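You operate a simulated robot arm through the tools that you are given. There is no shell and no other tool.

Carry out the task below with a simulated robot arm. There is one attempt and no reset: what you move stays moved.

TASK
Move the stencil from the printer to the green rails of the rack.
Fine: both clamps open, drawer shut again.

Only the result counts: the job must be done as asked and must still hold three seconds after the hand-in. Knocking over, shifting, dropping, spilling or breaking anything else fails it.

THE ROBOT
A 6-joint arm with a fingered hand on a trunk, on a base that drives. Base frame: it is fixed to the floor where the robot stands at the start and does not move with it; the origin is under the middle of the robot, x ahead of it, y to its left, z up; the surface under the hand at the start is at about z = 106. Units: cm, rad, N and s.
With the tool pointing down near the work surface it reaches from about 18 to 88 cm from the robot's upright axis, wherever it stands. Its first joint turns from -2.897 to 2.897 rad. Places, roughly: green rails of the stencil rack [20, 40, 60]; left red-knobbed clamp [50, 20, 90]; orange stop block [70, 30, 80]; printer drawer [70, 20, 80]; right red-knobbed clamp [70, 0, 90]. Payload 5 kg.
Tool frame: the origin (TCP) lies between the finger pads and is the grasp point; the fingertips stand 4.3 cm ahead of it; z points along the fingers, y is the line along which they close. Largest opening 14.4 cm; the body of the gripper starts 5 cm behind the TCP. The gripper is a hand of 5 fingers: y runs from the thumb to the fingers, the wrist lies at [-2.1, -13.3, -23.3] in the tool frame.
Orientation is told as [roll, pitch, yaw] about the base's x, y, z axes, in that order, counted from this pose: with the fingers straight down and the wrist toward the robot, the tool's x, y and z point along [0, 1, 0], [1, 0, 0] and [0, 0, -1] of the base frame.

THE INTERFACE
- The arm moves only by the tool apply_moves. Its arguments are lists of equal length, an entry for each row: "xyz": the shift along the tool's x, y, z in cm, a list of three; "turn": the turn, a rotation vector about the tool's x, y, z in rad, a list of three. In form: {"xyz": [[x, y, z], ...], "turn": [[rx, ry, rz], ...]}. A call has 1 to 20 rows; each row shifts and turns the commanded pose from where the row before left it, along the tool's axes as they then stand. Rows are played at 5 a second. More than 5 cm and 0.15 rad between two rows, and nothing of the call is played. Where a pose cannot be reached the arm comes as near as it can. A force on the tool above 40 N (or 10 N above the force at the start of the call, whichever is more), or a blocked arm, ends the call early, and 0.2 s more pass. In this call time passes only in rows, and 0.2 s behind the last. The reply holds the time, the measured pose of the TCP, the force on the tool along the base axes, the opening and the grip force, in the units named above and with some noise, with the torque about the TCP (base axes, N m) and any sound that the robot's microphone picked up.
- Cameras (640 x 400 px; columns grow to the right, rows downward): "scene" is now at [1.96, 16.81, 149.49]; the picture's right is [0.15, -0.99, 0.00], its down [-0.73, -0.11, -0.68] and it looks along [0.67, 0.10, -0.74] (base axes); focal length 214 px, centre (320, 200). "wrist" rides on the gripper at [8.6, -10.9, -16.8] in the tool frame; the picture's right is [-0.80, 0.28, -0.53], its down [-0.54, -0.73, 0.42] and it looks along [-0.27, 0.63, 0.73] (tool axes); focal length 275 px, centre (320, 200). There is no depth. A picture from a camera that has moved, and an enlarged one, comes with that camera's place and axes in the base frame and with its lens.
- camera(camera): a new picture of that camera. The clock stands still meanwhile.
- move_column(by): slides the trunk up (or, below 0, down) by that many cm; the arm and the scene camera ride with it, the base frame stays. It gives what a move gives, with no picture.
- roll_base(legs): drives the robot by 1 to 6 legs, each [ahead, left, turn to the left] in cm, cm and rad, along the robot's own axes; the way and the turn of a leg run together, so that a leg with both is an arc; at most 150 cm and 3.142 rad a leg. The arm and the cameras ride along, it lands a little off, and it stops where it bumps. It gives what a move gives.
- move_fingers(index, middle, ring, little, thumb_bend, thumb_turn): sets how far each is bent, from 0 (flat) to 1 (curled in); at 0.3 the hand is open as for a grip, at 0.7 the pads meet at the TCP. One left out holds its place. A second passes; each finger stops where it meets its share of the squeeze, and holds until it gets a number again. It is the only way to open and close the hand. It gives what a move gives, with no picture; readings hold the bend of each and the force on index, middle, ring, little, thumb and palm. thumb_turn goes from beside the hand (0) to across from the fingers (1), as for a grip.
- turn_head(pan, tilt): turns the head with the scene camera to pan (to the left, within 2.705 rad either way) and tilt (down, from -0.506 to 1.204), counted from straight ahead of the robot. It gives what a move gives.
- inspect(camera, box): a new picture of the part [left, top, right, bottom] of that camera's present view, enlarged. The clock stands still meanwhile.
- finish_job(): hands the job in; it is judged then, once.

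Nothing tells you exact positions but the pictures and the camera data. Unless the task says otherwise, let go and move clear before handing in.

The tools are called by a JSON object that holds its "api" and its "payload". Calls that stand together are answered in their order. apply_moves: Moves the arm, as the interface text tells. Its arguments: {"type":"object","properties":{"xyz":{"type":"array","items":{"type":"array","items":{"type":"number"}}},"turn":{"type":"array","items":{"type":"array","items":{"type":"number"}}}},"required":["xyz","turn"]} The other tools are called the same way: move_column (by) slides the trunk up or down; move_fingers (index, middle, ring, little, thumb_bend, thumb_turn) moves the fingers one by one; roll_base (legs) drives the base; turn_head (pan, tilt) turns the head that bears the scene camera; camera (camera) takes a picture; inspect (camera, box) takes an enlarged picture of a part of a camera's view; finish_job () hands the job in.

At the start:

```text
t: 0.0
ee_pos: [51.12, 17.09, 128.41]
orientation: [0.0, 0.0, 0.001]
wrist_force: [0.1, 0.6, 0.2]
wrist_torque: [-0.03, -0.01, 0.03]
gripper_width: 14.37
grasp_force: 0.0
shape: jaw
bend: [0.3, 0.3, 0.3, 0.3, 0.3, 0.98]
finger forces: [0.1, 0.1, 0.0, 0.1, 0.1, 0.1]
trunk travel left (down, up): [-42.5, 16.5]
robot x, y, heading: [0.4, -0.39, 0.0]
head pan, tilt: [0.15, 0.827]
```

scene: 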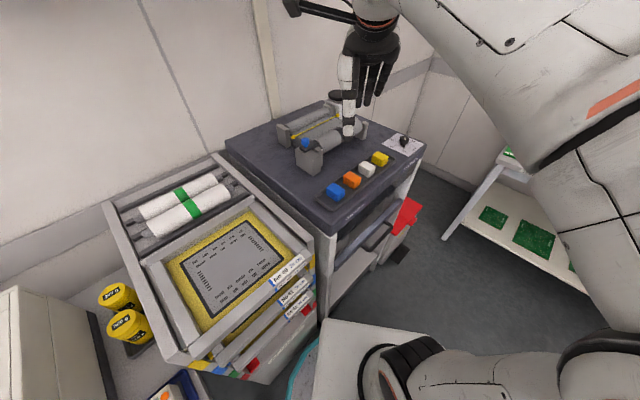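
wrist: 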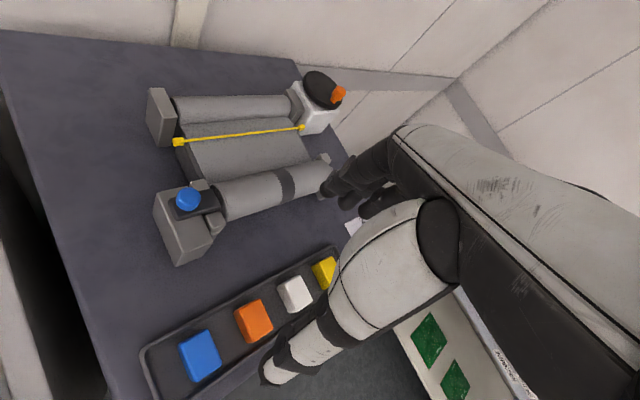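

I see a dark-topped printer ahead, with a knobbed handle and a drawer gap at its front. To its left is a rack with framed stencils and coloured rails. I'll look more closely before moving anything.

{"api": "inspect", "payload": {"camera": "scene", "box": [220, 90, 440, 290]}}

{"api": "inspect", "payload": {"camera": "scene", "box": [90, 140, 340, 390]}}

```text
2.00 times, centred on (330, 190) of scene
camera zoom: at [1.96, 16.81, 149.49], right [0.15, -0.99, 0.0], down [-0.73, -0.11, -0.68], along [0.67, 0.1, -0.74], focal length 429 px, centre (300, 220)
```

zoom: 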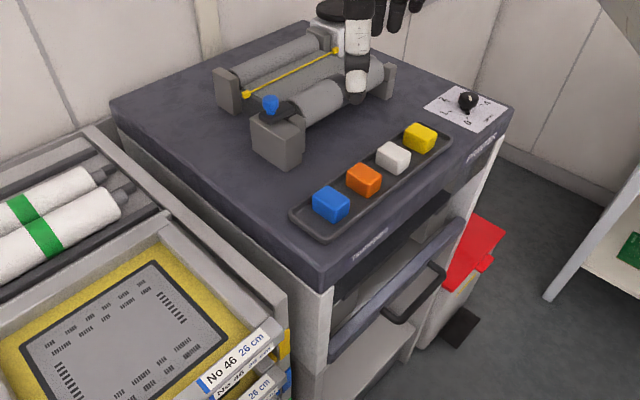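

```text
1.60 times, centred on (215, 265) of scene
camera zoom: at [1.96, 16.81, 149.49], right [0.15, -0.99, 0.0], down [-0.73, -0.11, -0.68], along [0.67, 0.1, -0.74], focal length 343 px, centre (488, 96)
```

zoom: 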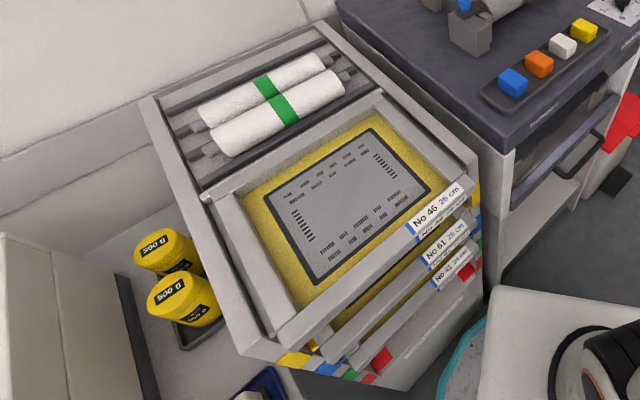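

The printer is turned so its front faces roughly (-0.6, -0.8), and the rack stands beside it with the same facing. I'll turn the head to survey the floor space and the front of the printer and rack.

{"api": "turn_head", "payload": {"pan": -0.5, "tilt": 0.8}}

{"api": "camera", "payload": {"camera": "scene"}}

{"api": "turn_head", "payload": {"pan": -1.4, "tilt": 0.7}}

{"api": "camera", "payload": {"camera": "scene"}}

{"api": "turn_head", "payload": {"pan": 0.9, "tilt": 0.9}}

{"api": "camera", "payload": {"camera": "scene"}}

{"api": "turn_head", "payload": {"pan": 2.2, "tilt": 0.7}}

{"api": "camera", "payload": {"camera": "scene"}}

```text
t: 1.0
ee_pos: [51.16, 17.04, 128.43]
orientation: [0.002, 0.0, 0.0]
wrist_force: [-0.1, 0.0, 0.2]
wrist_torque: [0.0, -0.02, 0.0]
gripper_width: 14.36
grasp_force: 0.0
shape: jaw
bend: [0.3, 0.3, 0.3, 0.3, 0.3, 0.98]
finger forces: [0.0, 0.0, 0.0, 0.1, 0.0, 0.0]
trunk travel left (down, up): [-42.5, 16.5]
robot x, y, heading: [0.06, -0.01, 0.0]
head pan, tilt: [-0.499, 0.799]
```

```text
taken
camera scene: at [1.21, 11.77, 149.72], right [-0.48, -0.88, 0.0], down [-0.63, 0.34, -0.7], along [0.61, -0.33, -0.72], focal length 214 px, centre (320, 200)
```

scene: 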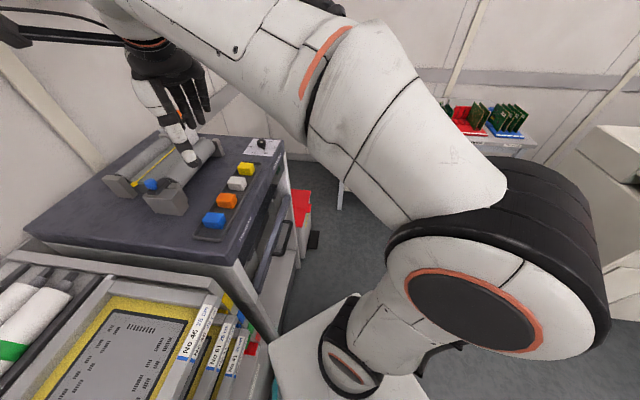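

```text
t: 2.2
ee_pos: [51.06, 17.07, 128.36]
orientation: [0.001, -0.001, 0.0]
wrist_force: [0.3, -0.3, 0.0]
wrist_torque: [0.0, -0.04, -0.01]
gripper_width: 14.36
grasp_force: 0.0
shape: jaw
bend: [0.3, 0.3, 0.3, 0.3, 0.3, 0.98]
finger forces: [0.0, 0.0, 0.1, 0.0, 0.1, 0.0]
trunk travel left (down, up): [-42.5, 16.5]
robot x, y, heading: [-0.03, -0.17, -0.0]
head pan, tilt: [-1.4, 0.7]
```

```text
taken
camera scene: at [-4.42, 7.26, 150.55], right [-0.99, -0.17, 0.0], down [-0.11, 0.63, -0.76], along [0.13, -0.75, -0.64], focal length 214 px, centre (320, 200)
```

scene: 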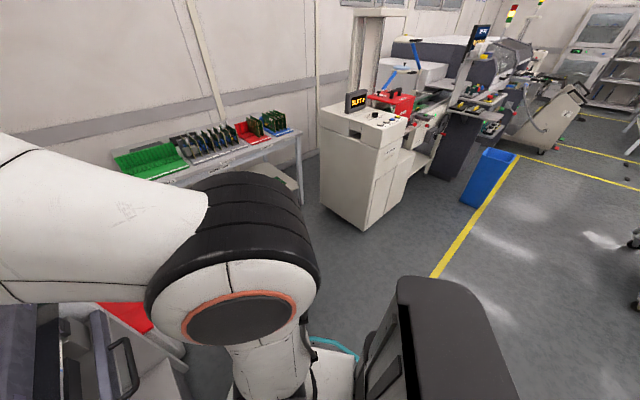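

```text
t: 4.4
ee_pos: [51.05, 17.07, 128.24]
orientation: [0.001, 0.002, 0.001]
wrist_force: [-0.7, 0.7, -0.2]
wrist_torque: [-0.01, 0.02, -0.02]
gripper_width: 14.35
grasp_force: 0.0
shape: jaw
bend: [0.3, 0.3, 0.3, 0.3, 0.3, 0.98]
finger forces: [0.0, 0.0, 0.0, 0.1, 0.0, 0.1]
trunk travel left (down, up): [-42.5, 16.5]
robot x, y, heading: [0.16, -0.1, -0.003]
head pan, tilt: [0.901, 0.901]
```

```text
taken
camera scene: at [-1.18, 21.54, 148.93], right [0.78, -0.62, 0.0], down [-0.49, -0.61, -0.62], along [0.39, 0.49, -0.78], focal length 214 px, centre (320, 200)
```

scene: 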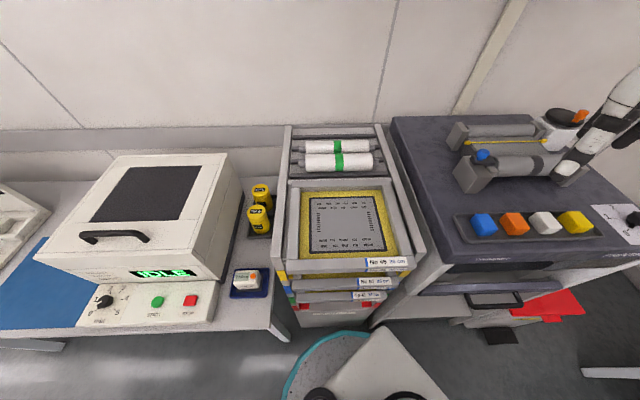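

```text
t: 5.8
ee_pos: [51.03, 17.04, 128.38]
orientation: [-0.001, 0.0, 0.001]
wrist_force: [-0.3, -0.1, -0.2]
wrist_torque: [-0.03, -0.01, -0.01]
gripper_width: 14.37
grasp_force: 0.1
shape: jaw
bend: [0.3, 0.3, 0.3, 0.3, 0.3, 0.98]
finger forces: [0.0, 0.1, 0.1, 0.1, 0.1, 0.0]
trunk travel left (down, up): [-42.5, 16.5]
robot x, y, heading: [0.44, -0.09, 0.002]
head pan, tilt: [2.201, 0.7]
```

```text
taken
camera scene: at [-10.88, 22.49, 150.54], right [0.81, 0.59, 0.0], down [0.38, -0.52, -0.76], along [-0.45, 0.62, -0.64], focal length 214 px, centre (320, 200)
```

scene: 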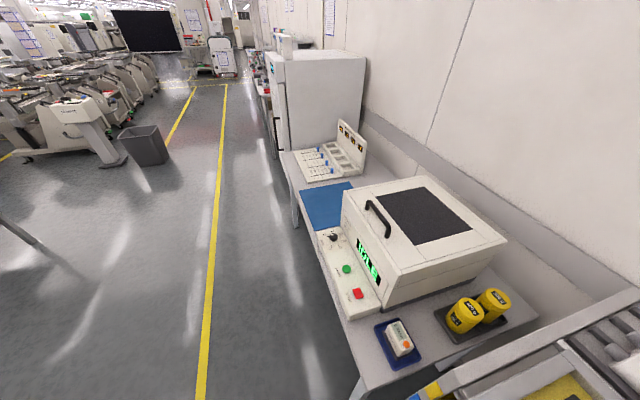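

The floor behind the robot and to its right looks open. I'll check the dark object behind-right before driving.

{"api": "turn_head", "payload": {"pan": -2.0, "tilt": 1.0}}

{"api": "camera", "payload": {"camera": "scene"}}

{"api": "turn_head", "payload": {"pan": -2.6, "tilt": 0.7}}

{"api": "camera", "payload": {"camera": "scene"}}

{"api": "turn_head", "payload": {"pan": -1.0, "tilt": 1.1}}

{"api": "camera", "payload": {"camera": "scene"}}

```text
t: 9.2
ee_pos: [51.07, 17.06, 128.32]
orientation: [-0.001, 0.0, -0.002]
wrist_force: [-0.1, 0.3, 0.8]
wrist_torque: [0.0, 0.0, -0.01]
gripper_width: 14.36
grasp_force: 0.1
shape: jaw
bend: [0.3, 0.3, 0.3, 0.3, 0.3, 0.98]
finger forces: [0.0, 0.1, 0.1, 0.1, 0.0, 0.0]
trunk travel left (down, up): [-42.5, 16.5]
robot x, y, heading: [0.28, -0.04, -0.004]
head pan, tilt: [-2.0, 1.0]
```

```text
taken
camera scene: at [-8.77, 9.29, 148.21], right [-0.91, 0.42, 0.0], down [0.35, 0.77, -0.54], along [-0.22, -0.49, -0.84], focal length 214 px, centre (320, 200)
```

scene: 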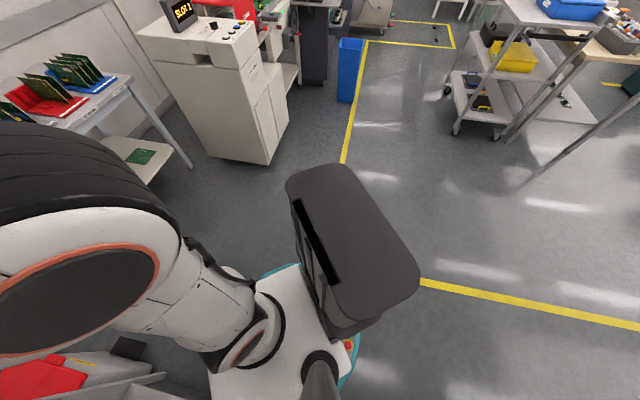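

```text
t: 10.2
ee_pos: [50.96, 17.07, 128.33]
orientation: [-0.001, 0.0, 0.001]
wrist_force: [0.0, 0.0, 1.1]
wrist_torque: [0.0, 0.02, 0.04]
gripper_width: 14.38
grasp_force: 0.1
shape: jaw
bend: [0.3, 0.3, 0.3, 0.3, 0.3, 0.98]
finger forces: [0.0, 0.1, 0.0, 0.0, 0.1, 0.0]
trunk travel left (down, up): [-42.5, 16.5]
robot x, y, heading: [0.15, -0.18, 0.0]
head pan, tilt: [-2.601, 0.7]
```

```text
taken
camera scene: at [-13.15, 11.25, 150.54], right [-0.52, 0.86, 0.0], down [0.55, 0.33, -0.76], along [-0.66, -0.39, -0.64], focal length 214 px, centre (320, 200)
```

scene: 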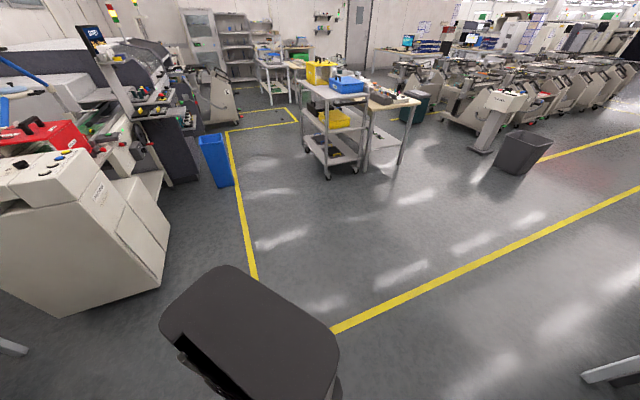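

```text
t: 11.9
ee_pos: [51.13, 17.05, 128.48]
orientation: [0.0, 0.0, 0.001]
wrist_force: [-0.2, 0.4, 0.0]
wrist_torque: [-0.01, -0.02, 0.0]
gripper_width: 14.36
grasp_force: 0.1
shape: jaw
bend: [0.3, 0.3, 0.3, 0.3, 0.3, 0.98]
finger forces: [0.1, 0.1, 0.0, 0.0, 0.0, 0.1]
trunk travel left (down, up): [-42.5, 16.5]
robot x, y, heading: [0.18, 0.0, -0.001]
head pan, tilt: [-1.0, 1.1]
```

```text
taken
camera scene: at [-2.47, 10.31, 147.55], right [-0.84, -0.54, 0.0], down [-0.48, 0.75, -0.45], along [0.25, -0.38, -0.89], focal length 214 px, centre (320, 200)
```

scene: 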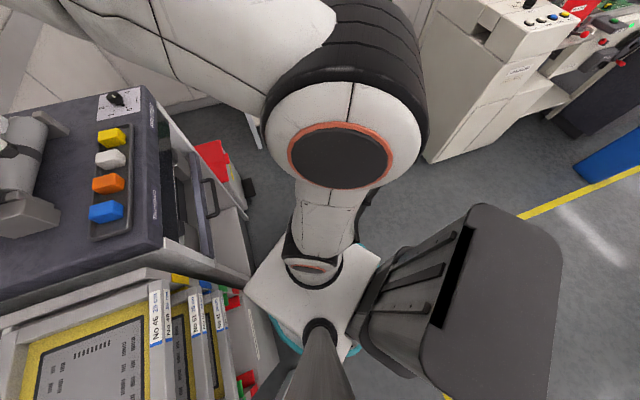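

The dark object is the robot's own trunk, and the floor to the right is free. I'll drive back-right and turn left by about 0.92 rad, so that I face both the printer and the rack squarely.

{"api": "roll_base", "payload": {"legs": [[-8, -34, 0], [0, 0, 0.92]]}}

{"api": "turn_head", "payload": {"pan": 0.0, "tilt": 0.75}}

{"api": "camera", "payload": {"camera": "scene"}}

{"api": "camera", "payload": {"camera": "wrist"}}

```text
t: 16.5
ee_pos: [10.12, 16.2, 128.43]
orientation: [-0.002, 0.0, 0.905]
wrist_force: [-0.1, 0.2, 0.2]
wrist_torque: [-0.02, -0.03, -0.01]
gripper_width: 14.38
grasp_force: 0.1
shape: jaw
bend: [0.3, 0.3, 0.3, 0.3, 0.3, 0.98]
finger forces: [0.0, 0.0, 0.0, 0.0, 0.0, 0.0]
trunk travel left (down, up): [-42.5, 16.5]
robot x, y, heading: [-7.71, -34.62, 0.906]
head pan, tilt: [-1.0, 1.1]
```

```text
t: 17.8
ee_pos: [10.17, 16.25, 128.45]
orientation: [0.0, 0.001, 0.905]
wrist_force: [0.9, 0.5, -0.1]
wrist_torque: [0.01, 0.02, -0.01]
gripper_width: 14.36
grasp_force: 0.2
shape: jaw
bend: [0.3, 0.3, 0.3, 0.3, 0.3, 0.98]
finger forces: [0.0, 0.0, 0.1, 0.0, 0.1, 0.0]
trunk travel left (down, up): [-42.5, 16.5]
robot x, y, heading: [-8.23, -34.54, 0.907]
head pan, tilt: [0.0, 0.75]
```

```text
taken
camera scene: at [-18.59, -22.98, 150.12], right [0.79, -0.62, 0.0], down [-0.42, -0.54, -0.73], along [0.45, 0.57, -0.68], focal length 214 px, centre (320, 200)
```

scene: 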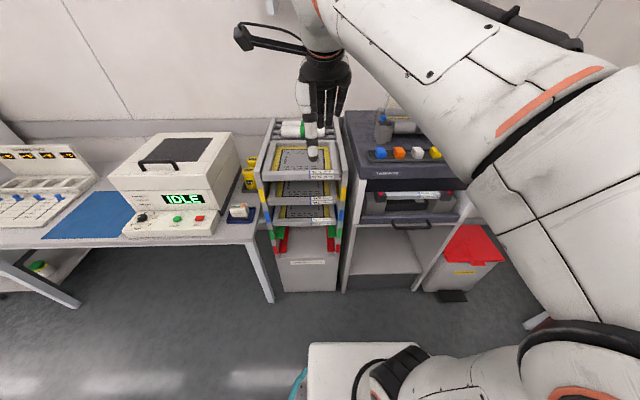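

```text
taken
camera wrist: at [-3.15, 13.1, 145.13], right [0.8, -0.27, 0.53], down [-0.02, -0.91, -0.42], along [0.6, 0.33, -0.73], focal length 275 px, centre (320, 200)
```

wrist: 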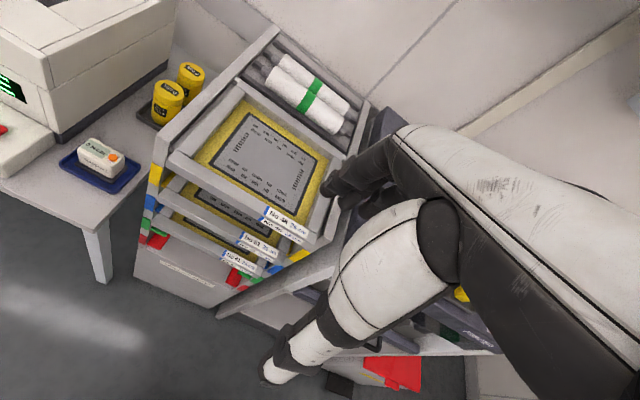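

From here both fronts face me squarely. The rack has yellow, blue, green and red rails from top to bottom, and the printer drawer has a black handle. I'll zoom in on both.

{"api": "inspect", "payload": {"camera": "scene", "box": [245, 105, 355, 300]}}

{"api": "inspect", "payload": {"camera": "scene", "box": [335, 105, 485, 255]}}

```text
2.05 times, centred on (300, 202) of scene
camera zoom: at [-18.59, -22.98, 150.12], right [0.79, -0.62, 0.0], down [-0.42, -0.54, -0.73], along [0.45, 0.57, -0.68], focal length 440 px, centre (361, 195)
```

zoom: 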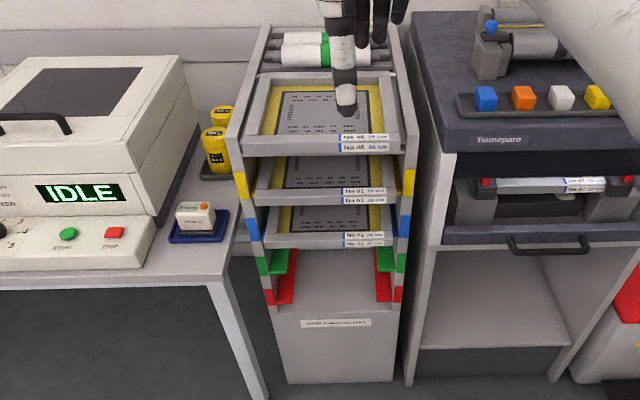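

```text
2.67 times, centred on (410, 180) of scene
camera zoom: at [-18.59, -22.98, 150.12], right [0.79, -0.62, 0.0], down [-0.42, -0.54, -0.73], along [0.45, 0.57, -0.68], focal length 572 px, centre (80, 253)
```

zoom: 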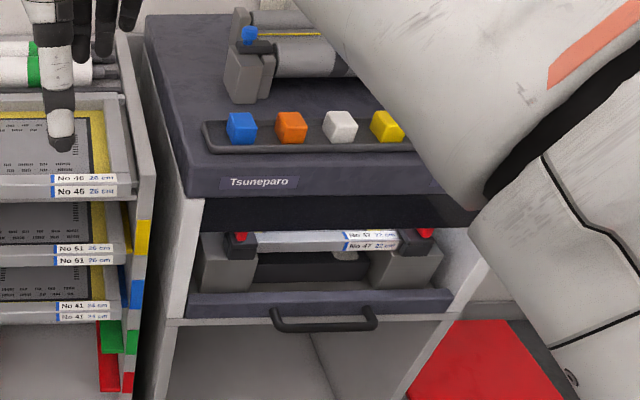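

{"api": "inspect", "payload": {"camera": "scene", "box": [350, 175, 460, 245]}}

{"api": "inspect", "payload": {"camera": "scene", "box": [255, 165, 350, 260]}}

{"api": "apply_moves", "payload": {"xyz": [[0, -4, -3], [0, -4, -3], [0, -4, 0], [0, -4, 0]], "turn": [[0, 0, 0], [0, 0, 0], [0, 0, 0], [0, 0, 0]]}}

```text
5.71 times, centred on (405, 210) of scene
camera zoom: at [-18.59, -22.98, 150.12], right [0.79, -0.62, 0.0], down [-0.42, -0.54, -0.73], along [0.45, 0.57, -0.68], focal length 1226 px, centre (-166, 143)
```

zoom: 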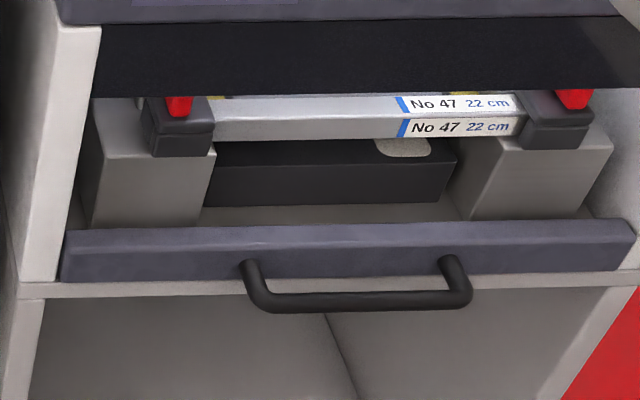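

```text
4.21 times, centred on (302, 212) of scene
camera zoom: at [-18.59, -22.98, 150.12], right [0.79, -0.62, 0.0], down [-0.42, -0.54, -0.73], along [0.45, 0.57, -0.68], focal length 903 px, centre (394, 147)
```

zoom: 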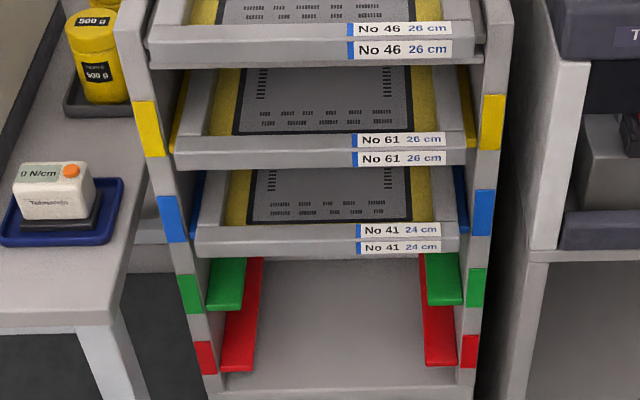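

```text
t: 18.8
ee_pos: [0.3, 3.41, 134.36]
orientation: [0.001, 0.001, 0.905]
wrist_force: [-0.4, 0.0, -0.3]
wrist_torque: [0.02, 0.0, 0.03]
gripper_width: 14.39
grasp_force: 0.0
shape: jaw
bend: [0.3, 0.3, 0.3, 0.3, 0.3, 0.98]
finger forces: [0.0, 0.1, 0.1, 0.0, 0.0, 0.0]
trunk travel left (down, up): [-42.5, 16.5]
robot x, y, heading: [-7.63, -34.66, 0.906]
head pan, tilt: [0.0, 0.75]
```

{"api": "camera", "payload": {"camera": "scene"}}

{"api": "camera", "payload": {"camera": "wrist"}}

```text
taken
camera scene: at [-18.59, -23.02, 150.13], right [0.79, -0.62, 0.0], down [-0.42, -0.54, -0.73], along [0.45, 0.58, -0.68], focal length 214 px, centre (320, 200)
```

scene: 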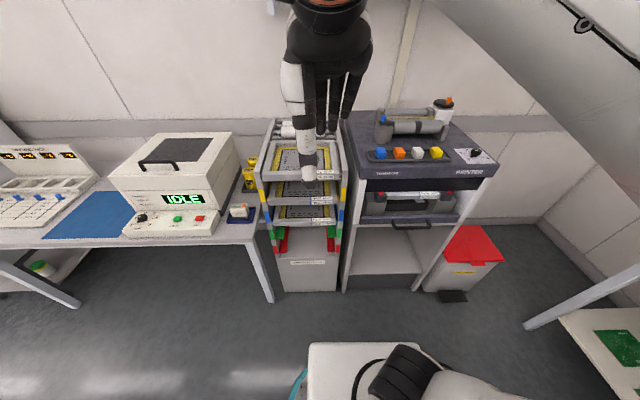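

```text
taken
camera wrist: at [-13.13, 0.33, 151.19], right [0.8, -0.27, 0.53], down [-0.02, -0.91, -0.42], along [0.6, 0.33, -0.73], focal length 275 px, centre (320, 200)
```

wrist: 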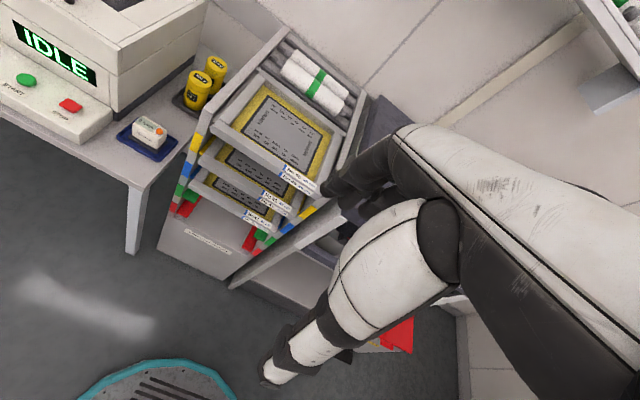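

{"api": "inspect", "payload": {"camera": "scene", "box": [340, 150, 500, 250]}}

{"api": "move_column", "payload": {"by": -28}}

{"api": "turn_head", "payload": {"pan": -0.3, "tilt": 0.45}}

{"api": "camera", "payload": {"camera": "scene"}}

```text
4.00 times, centred on (420, 200) of scene
camera zoom: at [-18.59, -23.02, 150.13], right [0.79, -0.62, 0.0], down [-0.42, -0.54, -0.73], along [0.45, 0.58, -0.68], focal length 858 px, centre (-80, 200)
```

zoom: 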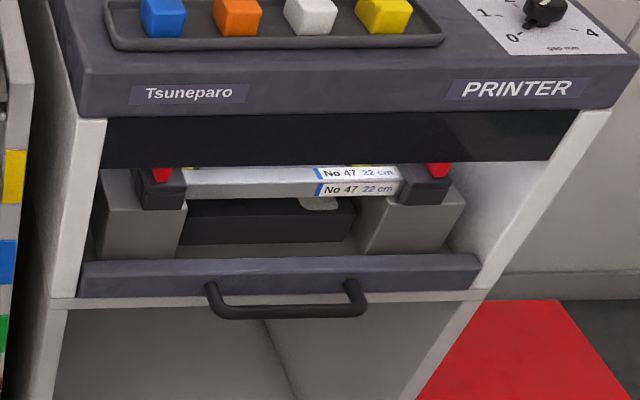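

```text
t: 21.6
ee_pos: [0.16, 3.59, 106.27]
orientation: [0.001, 0.001, 0.907]
wrist_force: [0.3, 0.1, 0.4]
wrist_torque: [-0.02, 0.01, 0.03]
gripper_width: 14.4
grasp_force: 0.1
shape: jaw
bend: [0.3, 0.3, 0.3, 0.3, 0.3, 0.98]
finger forces: [0.0, 0.1, 0.0, 0.0, 0.1, 0.0]
trunk travel left (down, up): [-14.5, 44.5]
robot x, y, heading: [-8.17, -34.46, 0.905]
head pan, tilt: [0.0, 0.75]
```

```text
t: 22.4
ee_pos: [0.37, 3.43, 106.4]
orientation: [0.0, -0.002, 0.906]
wrist_force: [-0.1, 0.4, -0.2]
wrist_torque: [0.01, 0.01, -0.03]
gripper_width: 14.38
grasp_force: 0.1
shape: jaw
bend: [0.3, 0.3, 0.3, 0.3, 0.3, 0.98]
finger forces: [0.0, 0.1, 0.1, 0.0, 0.1, 0.0]
trunk travel left (down, up): [-14.5, 44.5]
robot x, y, heading: [-7.32, -34.67, 0.907]
head pan, tilt: [-0.3, 0.45]
```

```text
taken
camera scene: at [-16.16, -24.27, 124.76], right [0.57, -0.82, 0.0], down [-0.36, -0.25, -0.9], along [0.74, 0.51, -0.44], focal length 214 px, centre (320, 200)
```

scene: 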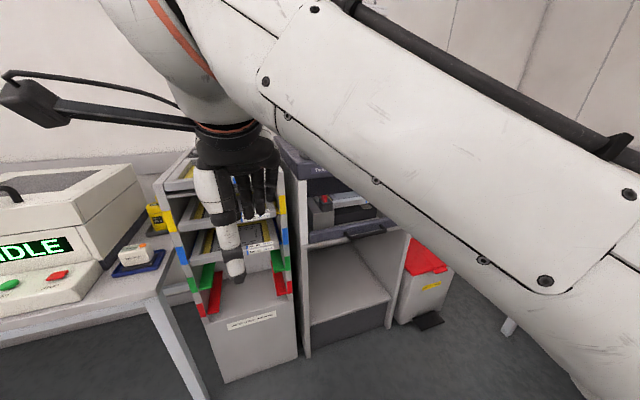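

{"api": "inspect", "payload": {"camera": "scene", "box": [280, 140, 440, 260]}}

{"api": "inspect", "payload": {"camera": "scene", "box": [160, 160, 320, 320]}}

```text
3.33 times, centred on (360, 200) of scene
camera zoom: at [-16.16, -24.27, 124.76], right [0.57, -0.82, 0.0], down [-0.36, -0.25, -0.9], along [0.74, 0.51, -0.44], focal length 715 px, centre (187, 200)
```

zoom: 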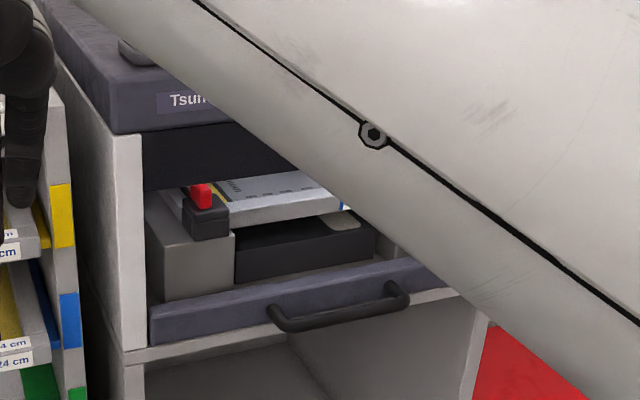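

```text
2.50 times, centred on (240, 240) of scene
camera zoom: at [-16.16, -24.27, 124.76], right [0.57, -0.82, 0.0], down [-0.36, -0.25, -0.9], along [0.74, 0.51, -0.44], focal length 536 px, centre (520, 100)
```

zoom: 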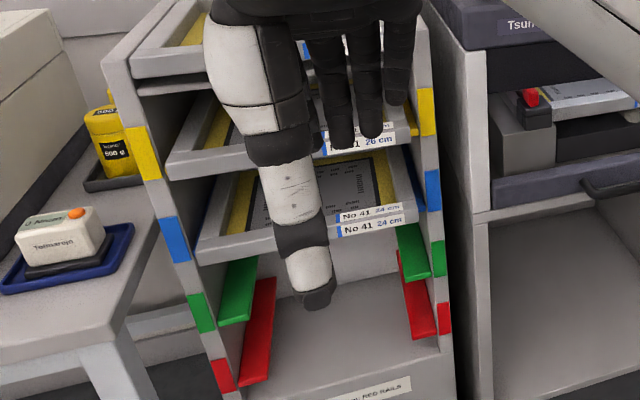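

From two views I put the drawer handle bar near (52, 0, 76), and the red clamp knobs near (42, 14, 92) and (65, -3, 92). I'll move the hand to the right, in front of the printer, staying well clear, and look again from there.

{"api": "apply_moves", "payload": {"xyz": [[-4.8, 0, 0], [-4.8, 0, 0], [-4.8, 0, 0], [-4.8, 0, 0], [-4.8, 0, 0], [-4.8, 0, 0], [-4.8, 0, 0], [-4.8, 0, 0], [-4.5, 0, 0]], "turn": [[0, 0, -0.02], [0, 0, 0], [0, 0, 0], [0, 0, 0], [0, 0, 0], [0, 0, 0], [0, 0, 0], [0, 0, 0], [0, 0, 0]]}}

{"api": "camera", "payload": {"camera": "scene"}}

{"api": "camera", "payload": {"camera": "wrist"}}

```text
t: 23.0
ee_pos: [-1.9, 2.98, 104.31]
orientation: [-0.027, 0.068, 1.224]
wrist_force: [0.5, -1.0, 0.6]
wrist_torque: [0.06, 0.03, -0.03]
gripper_width: 14.38
grasp_force: 0.0
shape: jaw
bend: [0.3, 0.3, 0.3, 0.3, 0.3, 0.98]
finger forces: [0.0, 0.0, 0.1, 0.0, 0.0, 0.0]
trunk travel left (down, up): [-14.5, 44.5]
robot x, y, heading: [-7.91, -34.19, 0.91]
head pan, tilt: [-0.3, 0.45]
stopped in row 2: the arm was blocked; the commanded pose is now the measured one
```

```text
taken
camera scene: at [-16.14, -24.27, 124.69], right [0.57, -0.82, 0.0], down [-0.36, -0.25, -0.9], along [0.74, 0.51, -0.44], focal length 214 px, centre (320, 200)
```

scene: 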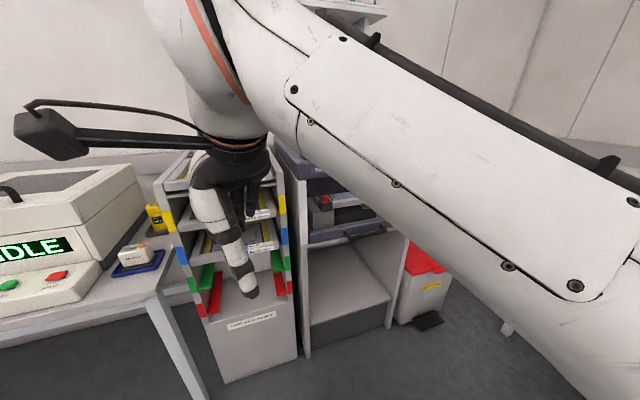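

```text
taken
camera wrist: at [-13.62, -3.03, 121.47], right [0.84, 0.04, 0.53], down [0.27, -0.89, -0.36], along [0.46, 0.44, -0.77], focal length 275 px, centre (320, 200)
```

wrist: 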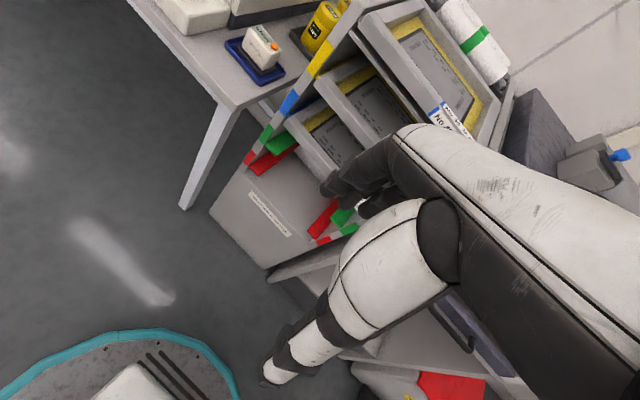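

The arm was blocked close to its own axis, most likely at a singular or limit pose. I'll straighten the hand and move it further out before going sideways.

{"api": "apply_moves", "payload": {"xyz": [[0, 2, -0.5], [0, 2, -0.5], [0, 2, -0.5], [0, 2, -0.5]], "turn": [[-0.017, 0.007, 0.075], [-0.017, 0.007, 0.075], [-0.017, 0.007, 0.075], [-0.017, 0.007, 0.075]]}}

```text
t: 24.0
ee_pos: [1.77, 9.88, 106.09]
orientation: [-0.004, -0.008, 0.92]
wrist_force: [0.3, 0.3, 0.6]
wrist_torque: [0.03, 0.02, 0.03]
gripper_width: 14.38
grasp_force: 0.1
shape: jaw
bend: [0.3, 0.3, 0.3, 0.3, 0.3, 0.98]
finger forces: [0.0, 0.0, 0.1, 0.0, 0.0, 0.1]
trunk travel left (down, up): [-14.5, 44.5]
robot x, y, heading: [-7.94, -34.58, 0.903]
head pan, tilt: [-0.3, 0.45]
```

{"api": "apply_moves", "payload": {"xyz": [[0, 3, 0], [0, 3, 0], [0, 3, 0], [-3, 0, 0], [-3, 0, 0], [-3, 0, 0], [-3, 0, 0], [-3, 0, 0], [-3, 0, 0], [-3, 0, 0], [-3, 0, 0], [-3, 0, 0], [-3, 0, 0], [-3, 0, 0], [-3, 0, 0], [-3, 0, 0], [-3, 0, 0], [-3, 0, 0]], "turn": [[0, 0, 0], [0, 0, 0], [0, 0, 0], [0, 0, 0], [0, 0, 0], [0, 0, 0], [0, 0, 0], [0, 0, 0], [0, 0, 0], [0, 0, 0], [0, 0, 0], [0, 0, 0], [0, 0, 0], [0, 0, 0], [0, 0, 0], [0, 0, 0], [0, 0, 0], [0, 0, 0]]}}

{"api": "camera", "payload": {"camera": "scene"}}

{"api": "camera", "payload": {"camera": "wrist"}}

```text
t: 27.8
ee_pos: [43.0, -10.32, 106.52]
orientation: [-0.007, -0.007, 0.922]
wrist_force: [-0.2, 0.2, 0.2]
wrist_torque: [-0.06, -0.08, 0.01]
gripper_width: 14.38
grasp_force: 0.1
shape: jaw
bend: [0.3, 0.3, 0.3, 0.3, 0.3, 0.98]
finger forces: [0.1, 0.0, 0.0, 0.1, 0.0, 0.0]
trunk travel left (down, up): [-14.5, 44.5]
robot x, y, heading: [-7.98, -34.26, 0.905]
head pan, tilt: [-0.3, 0.45]
```

```text
taken
camera scene: at [-16.17, -24.25, 124.76], right [0.57, -0.82, 0.0], down [-0.36, -0.25, -0.9], along [0.74, 0.51, -0.44], focal length 214 px, centre (320, 200)
```

scene: 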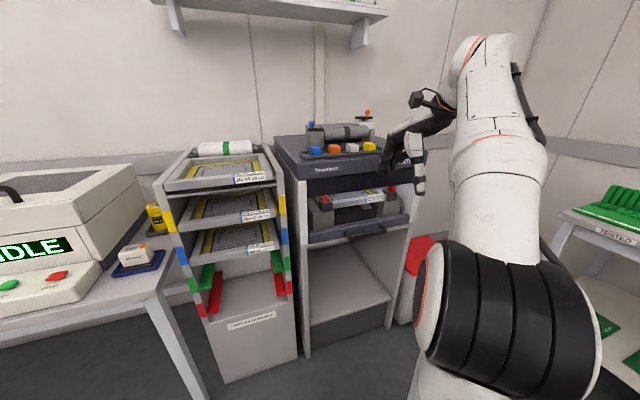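

```text
taken
camera wrist: at [29.53, -13.63, 123.16], right [0.8, -0.26, 0.54], down [0.0, -0.9, -0.43], along [0.6, 0.34, -0.73], focal length 275 px, centre (320, 200)
```

wrist: 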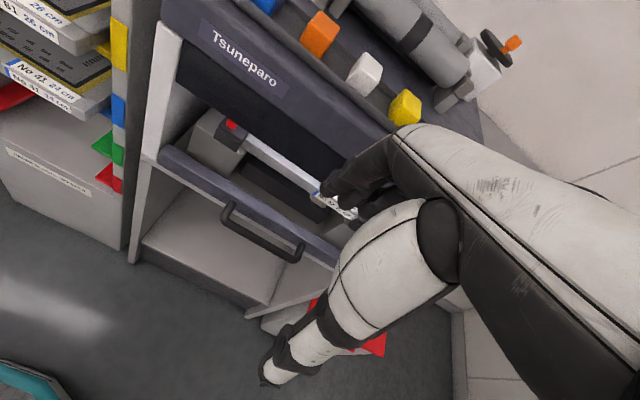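

The view of both fronts is clear now. I'll zoom in on the drawer, clamps and rack rails to measure them.

{"api": "inspect", "payload": {"camera": "scene", "box": [295, 165, 425, 250]}}

{"api": "inspect", "payload": {"camera": "scene", "box": [150, 135, 310, 335]}}

{"api": "inspect", "payload": {"camera": "wrist", "box": [130, 80, 370, 280]}}

```text
4.71 times, centred on (360, 208) of scene
camera zoom: at [-16.17, -24.25, 124.76], right [0.57, -0.82, 0.0], down [-0.36, -0.25, -0.9], along [0.74, 0.51, -0.44], focal length 1009 px, centre (132, 165)
```

zoom: 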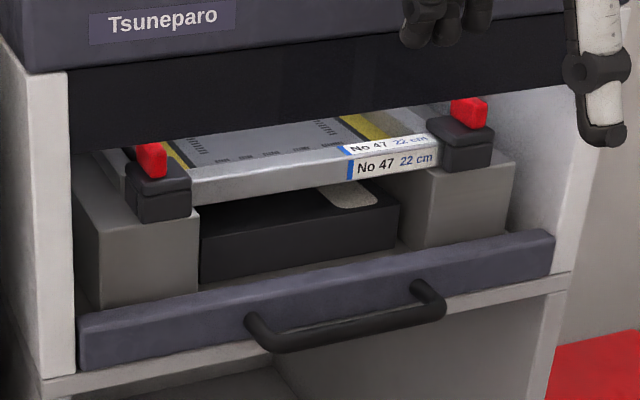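

```text
2.00 times, centred on (230, 235) of scene
camera zoom: at [-16.17, -24.25, 124.76], right [0.57, -0.82, 0.0], down [-0.36, -0.25, -0.9], along [0.74, 0.51, -0.44], focal length 429 px, centre (500, 130)
```

zoom: 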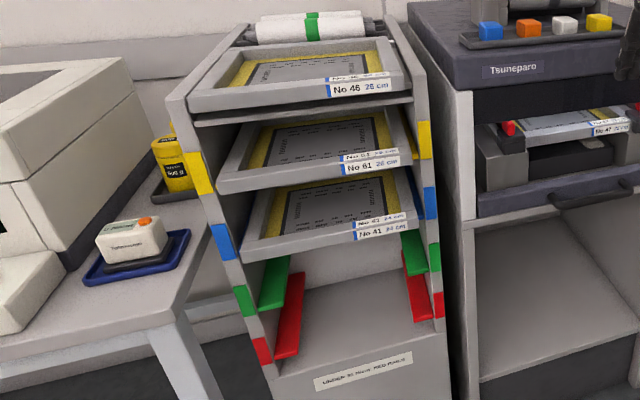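

```text
2.00 times, centred on (250, 180) of wrist
camera zoom: at [29.53, -13.63, 123.16], right [0.8, -0.26, 0.54], down [0.0, -0.9, -0.43], along [0.6, 0.34, -0.73], focal length 551 px, centre (460, 240)
```

zoom: 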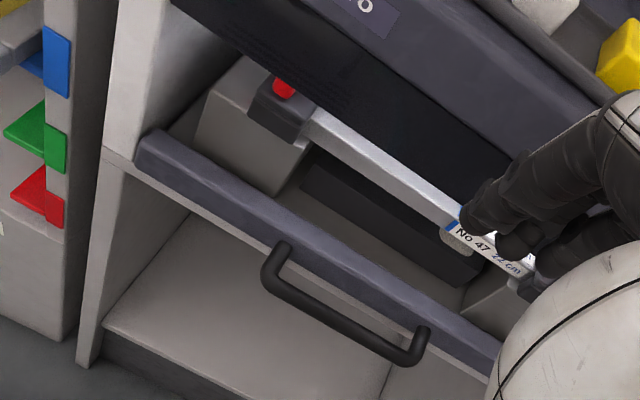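

{"api": "inspect", "payload": {"camera": "scene", "box": [365, 80, 485, 220]}}

{"api": "inspect", "payload": {"camera": "scene", "box": [215, 300, 305, 345]}}

{"api": "move_fingers", "payload": {"index": 0.55, "middle": 0.55, "ring": 0.55, "little": 0.55, "thumb_bend": 0.5}}

{"api": "inspect", "payload": {"camera": "scene", "box": [365, 80, 485, 220]}}

{"api": "camera", "payload": {"camera": "wrist"}}

```text
2.86 times, centred on (425, 150) of scene
camera zoom: at [-16.17, -24.25, 124.76], right [0.57, -0.82, 0.0], down [-0.36, -0.25, -0.9], along [0.74, 0.51, -0.44], focal length 613 px, centre (20, 343)
```

zoom: 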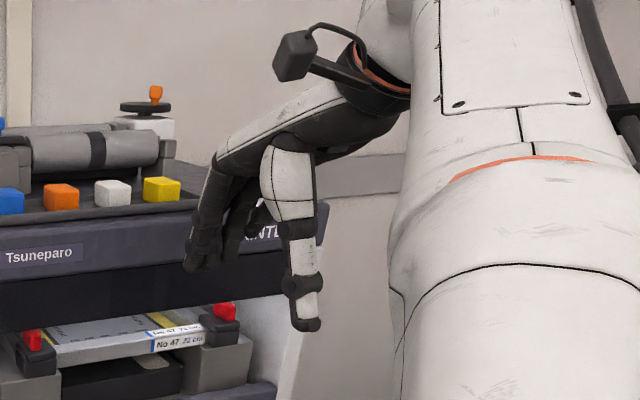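

```text
7.11 times, centred on (260, 322) of scene
camera zoom: at [-16.17, -24.25, 124.76], right [0.57, -0.82, 0.0], down [-0.36, -0.25, -0.9], along [0.74, 0.51, -0.44], focal length 1525 px, centre (747, -671)
```

zoom: 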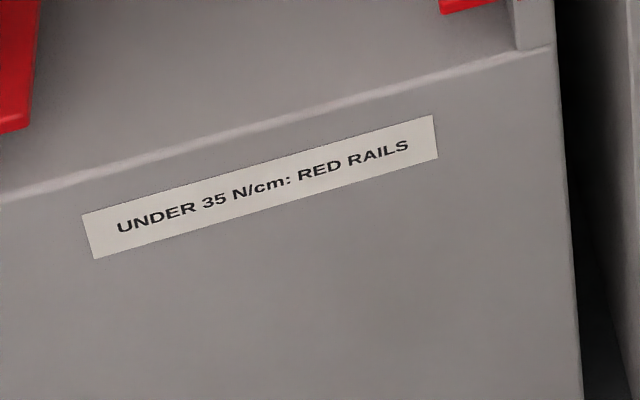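

```text
t: 28.8
ee_pos: [43.04, -10.14, 106.41]
orientation: [-0.004, -0.008, 0.922]
wrist_force: [0.6, 0.8, 0.9]
wrist_torque: [0.01, 0.0, 0.02]
gripper_width: 7.03
grasp_force: 0.1
shape: fingers
bend: [0.55, 0.55, 0.55, 0.55, 0.5, 0.98]
finger forces: [0.0, 0.0, 0.1, 0.1, 0.0, 0.0]
trunk travel left (down, up): [-14.5, 44.5]
robot x, y, heading: [-7.9, -34.66, 0.907]
head pan, tilt: [-0.3, 0.45]
```

```text
2.86 times, centred on (425, 150) of scene
camera zoom: at [-16.14, -24.27, 124.76], right [0.57, -0.82, 0.0], down [-0.36, -0.25, -0.9], along [0.74, 0.51, -0.44], focal length 613 px, centre (20, 343)
```

zoom: 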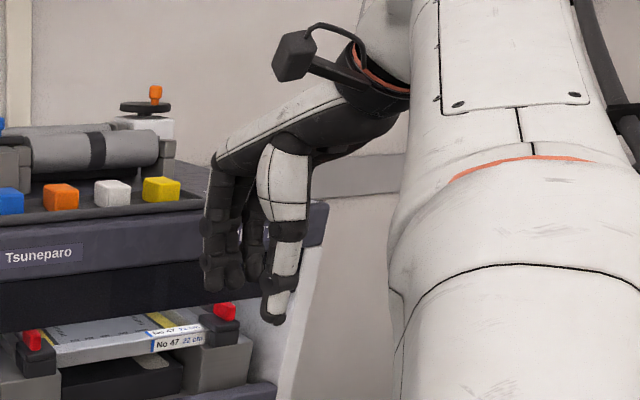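

```text
taken
camera wrist: at [29.52, -13.61, 123.15], right [0.8, -0.26, 0.54], down [0.0, -0.91, -0.43], along [0.6, 0.34, -0.73], focal length 275 px, centre (320, 200)
```

wrist: 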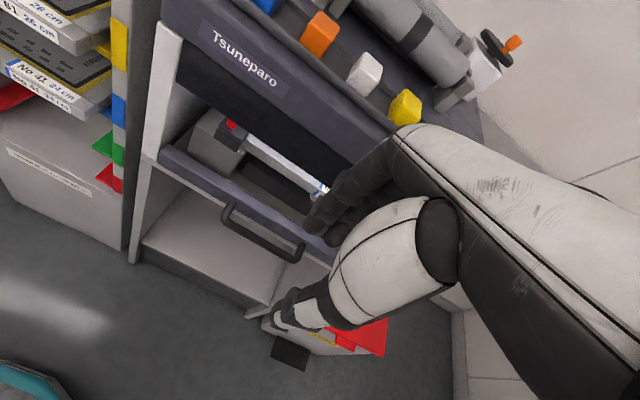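

The note on the rack says "UNDER 35 N/cm: RED RAILS", but my instruction names the green rails, so I'll follow that. Next I'll tilt the hand so the knuckles stay clear of the printer fascia, and bring it above the handle.

{"api": "apply_moves", "payload": {"xyz": [[0, 0, 0], [0, 0, 0], [0, 0, 0], [0, 0, 0], [0.55, -1.234, 3.382], [0.55, -1.234, 3.382], [0, -1.234, 3.382], [0, -1.234, 3.382], [0, 3.123, 1.14], [0, 3.123, 1.14], [0, 3.123, 1.14], [0, 3.123, 1.14]], "turn": [[-0.0875, 0, 0], [-0.0875, 0, 0], [-0.0875, 0, 0], [-0.0875, 0, 0], [0, 0, 0], [0, 0, 0], [0, 0, 0], [0, 0, 0], [0, 0, 0], [0, 0, 0], [0, 0, 0], [0, 0, 0]]}}

{"api": "inspect", "payload": {"camera": "scene", "box": [290, 110, 450, 270]}}

{"api": "camera", "payload": {"camera": "wrist"}}

```text
t: 31.4
ee_pos: [49.62, -0.22, 92.65]
orientation: [-0.009, -0.364, 0.919]
wrist_force: [-22.7, -20.9, 6.6]
wrist_torque: [0.9, -0.99, -0.22]
gripper_width: 6.97
grasp_force: 15.0
shape: fingers
bend: [0.55, 0.67, 0.58, 0.55, 0.5, 0.98]
finger forces: [0.1, 25.5, 5.2, 0.0, 0.0, 0.0]
trunk travel left (down, up): [-14.5, 44.5]
robot x, y, heading: [-7.93, -34.14, 0.9]
head pan, tilt: [-0.3, 0.45]
stopped in row 12: the force on the tool passed its limit at 53 N (the readings are from after the stop); the commanded pose is now the measured one
```

```text
2.50 times, centred on (370, 190) of scene
camera zoom: at [-16.42, -24.52, 124.77], right [0.57, -0.82, 0.0], down [-0.36, -0.25, -0.9], along [0.74, 0.51, -0.43], focal length 536 px, centre (195, 225)
```

zoom: 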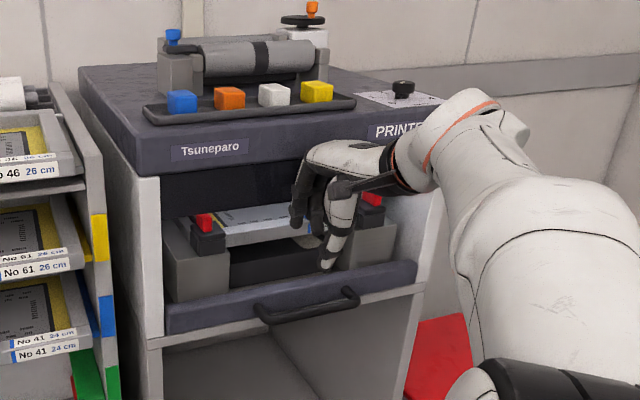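

```text
taken
camera wrist: at [32.97, -7.55, 104.36], right [0.67, -0.42, 0.61], down [0.11, -0.75, -0.65], along [0.73, 0.51, -0.46], focal length 275 px, centre (320, 200)
```

wrist: 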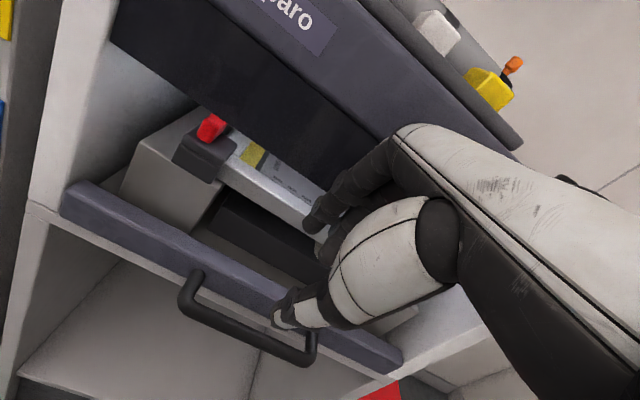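

The middle finger met something at the printer front, with about 25 N on it. I'll back off straight away and check.

{"api": "apply_moves", "payload": {"xyz": [[0, -2.82, -1.03], [0, -2.82, -1.03]], "turn": [[0, 0, 0], [0, 0, 0]]}}

{"api": "inspect", "payload": {"camera": "scene", "box": [290, 130, 430, 270]}}

{"api": "inspect", "payload": {"camera": "wrist", "box": [80, 80, 400, 380]}}

```text
t: 32.0
ee_pos: [46.21, -4.52, 92.25]
orientation: [-0.006, -0.359, 0.921]
wrist_force: [-0.9, 0.8, -1.4]
wrist_torque: [0.01, 0.02, 0.02]
gripper_width: 6.96
grasp_force: 0.0
shape: fingers
bend: [0.55, 0.55, 0.55, 0.55, 0.5, 0.98]
finger forces: [0.0, 0.0, 0.0, 0.0, 0.0, 0.0]
trunk travel left (down, up): [-14.5, 44.5]
robot x, y, heading: [-7.47, -34.51, 0.909]
head pan, tilt: [-0.3, 0.45]
```

```text
2.86 times, centred on (360, 200) of scene
camera zoom: at [-16.13, -24.25, 124.76], right [0.57, -0.82, 0.0], down [-0.36, -0.25, -0.9], along [0.74, 0.51, -0.44], focal length 613 px, centre (206, 200)
```

zoom: 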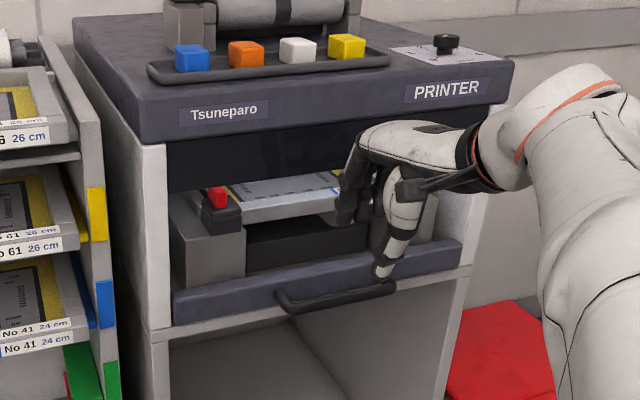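

```text
1.33 times, centred on (240, 230) of wrist
camera zoom: at [29.62, -11.95, 103.99], right [0.68, -0.42, 0.61], down [0.11, -0.75, -0.65], along [0.73, 0.51, -0.46], focal length 367 px, centre (427, 160)
```

zoom: 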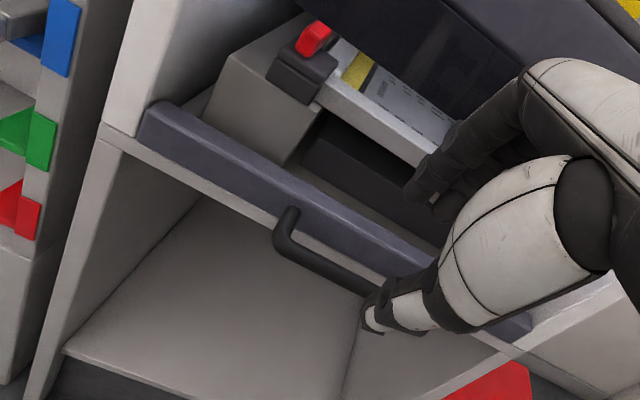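

The fascia actually overhangs to about w = 34.7 (depth measured along the printer axis). I'll tilt the hand further, to about 45°, so the fingers hook over the bar with the knuckles further back, and curl them a bit more.

{"api": "apply_moves", "payload": {"xyz": [[0, 0, 0], [0, 0, 0], [0, 0, 0], [0, 0, 0]], "turn": [[-0.107, 0, 0], [-0.107, 0, 0], [-0.107, 0, 0], [-0.107, 0, 0]]}}

{"api": "move_fingers", "payload": {"index": 0.6, "middle": 0.6, "ring": 0.6, "little": 0.6, "thumb_bend": 0.4}}

{"api": "inspect", "payload": {"camera": "scene", "box": [290, 130, 430, 270]}}

{"api": "inspect", "payload": {"camera": "wrist", "box": [80, 80, 400, 380]}}

```text
t: 33.0
ee_pos: [46.18, -4.69, 92.33]
orientation: [-0.01, -0.789, 0.924]
wrist_force: [-0.8, 0.7, 0.7]
wrist_torque: [-0.04, -0.01, 0.0]
gripper_width: 6.97
grasp_force: 0.1
shape: fingers
bend: [0.55, 0.55, 0.55, 0.55, 0.5, 0.98]
finger forces: [0.0, 0.0, 0.0, 0.1, 0.0, 0.1]
trunk travel left (down, up): [-14.5, 44.5]
robot x, y, heading: [-7.77, -34.44, 0.902]
head pan, tilt: [-0.3, 0.45]
```

```text
t: 34.0
ee_pos: [46.23, -4.69, 92.35]
orientation: [-0.01, -0.787, 0.925]
wrist_force: [1.0, 0.7, 0.3]
wrist_torque: [0.0, 0.0, 0.03]
gripper_width: 7.84
grasp_force: 0.0
shape: fingers
bend: [0.6, 0.6, 0.6, 0.6, 0.4, 0.98]
finger forces: [0.0, 0.0, 0.0, 0.1, 0.0, 0.0]
trunk travel left (down, up): [-14.5, 44.5]
robot x, y, heading: [-7.86, -34.36, 0.901]
head pan, tilt: [-0.3, 0.45]
```

```text
2.86 times, centred on (360, 200) of scene
camera zoom: at [-16.16, -24.29, 124.76], right [0.57, -0.82, 0.0], down [-0.36, -0.25, -0.9], along [0.74, 0.51, -0.44], focal length 613 px, centre (206, 200)
```

zoom: 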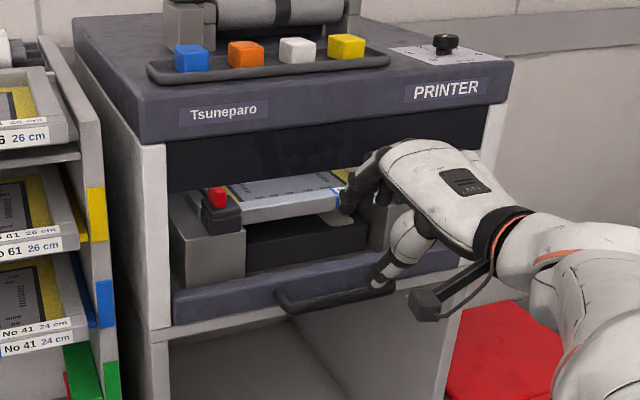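

```text
1.33 times, centred on (240, 230) of wrist
camera zoom: at [27.55, -14.81, 96.35], right [0.52, -0.62, 0.58], down [0.31, -0.5, -0.81], along [0.8, 0.6, -0.07], focal length 367 px, centre (427, 160)
```

zoom: 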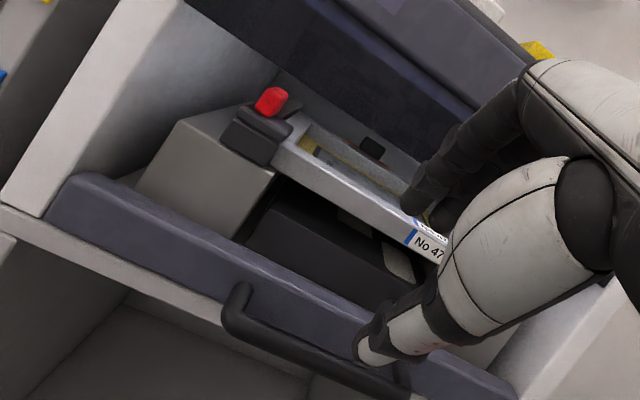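

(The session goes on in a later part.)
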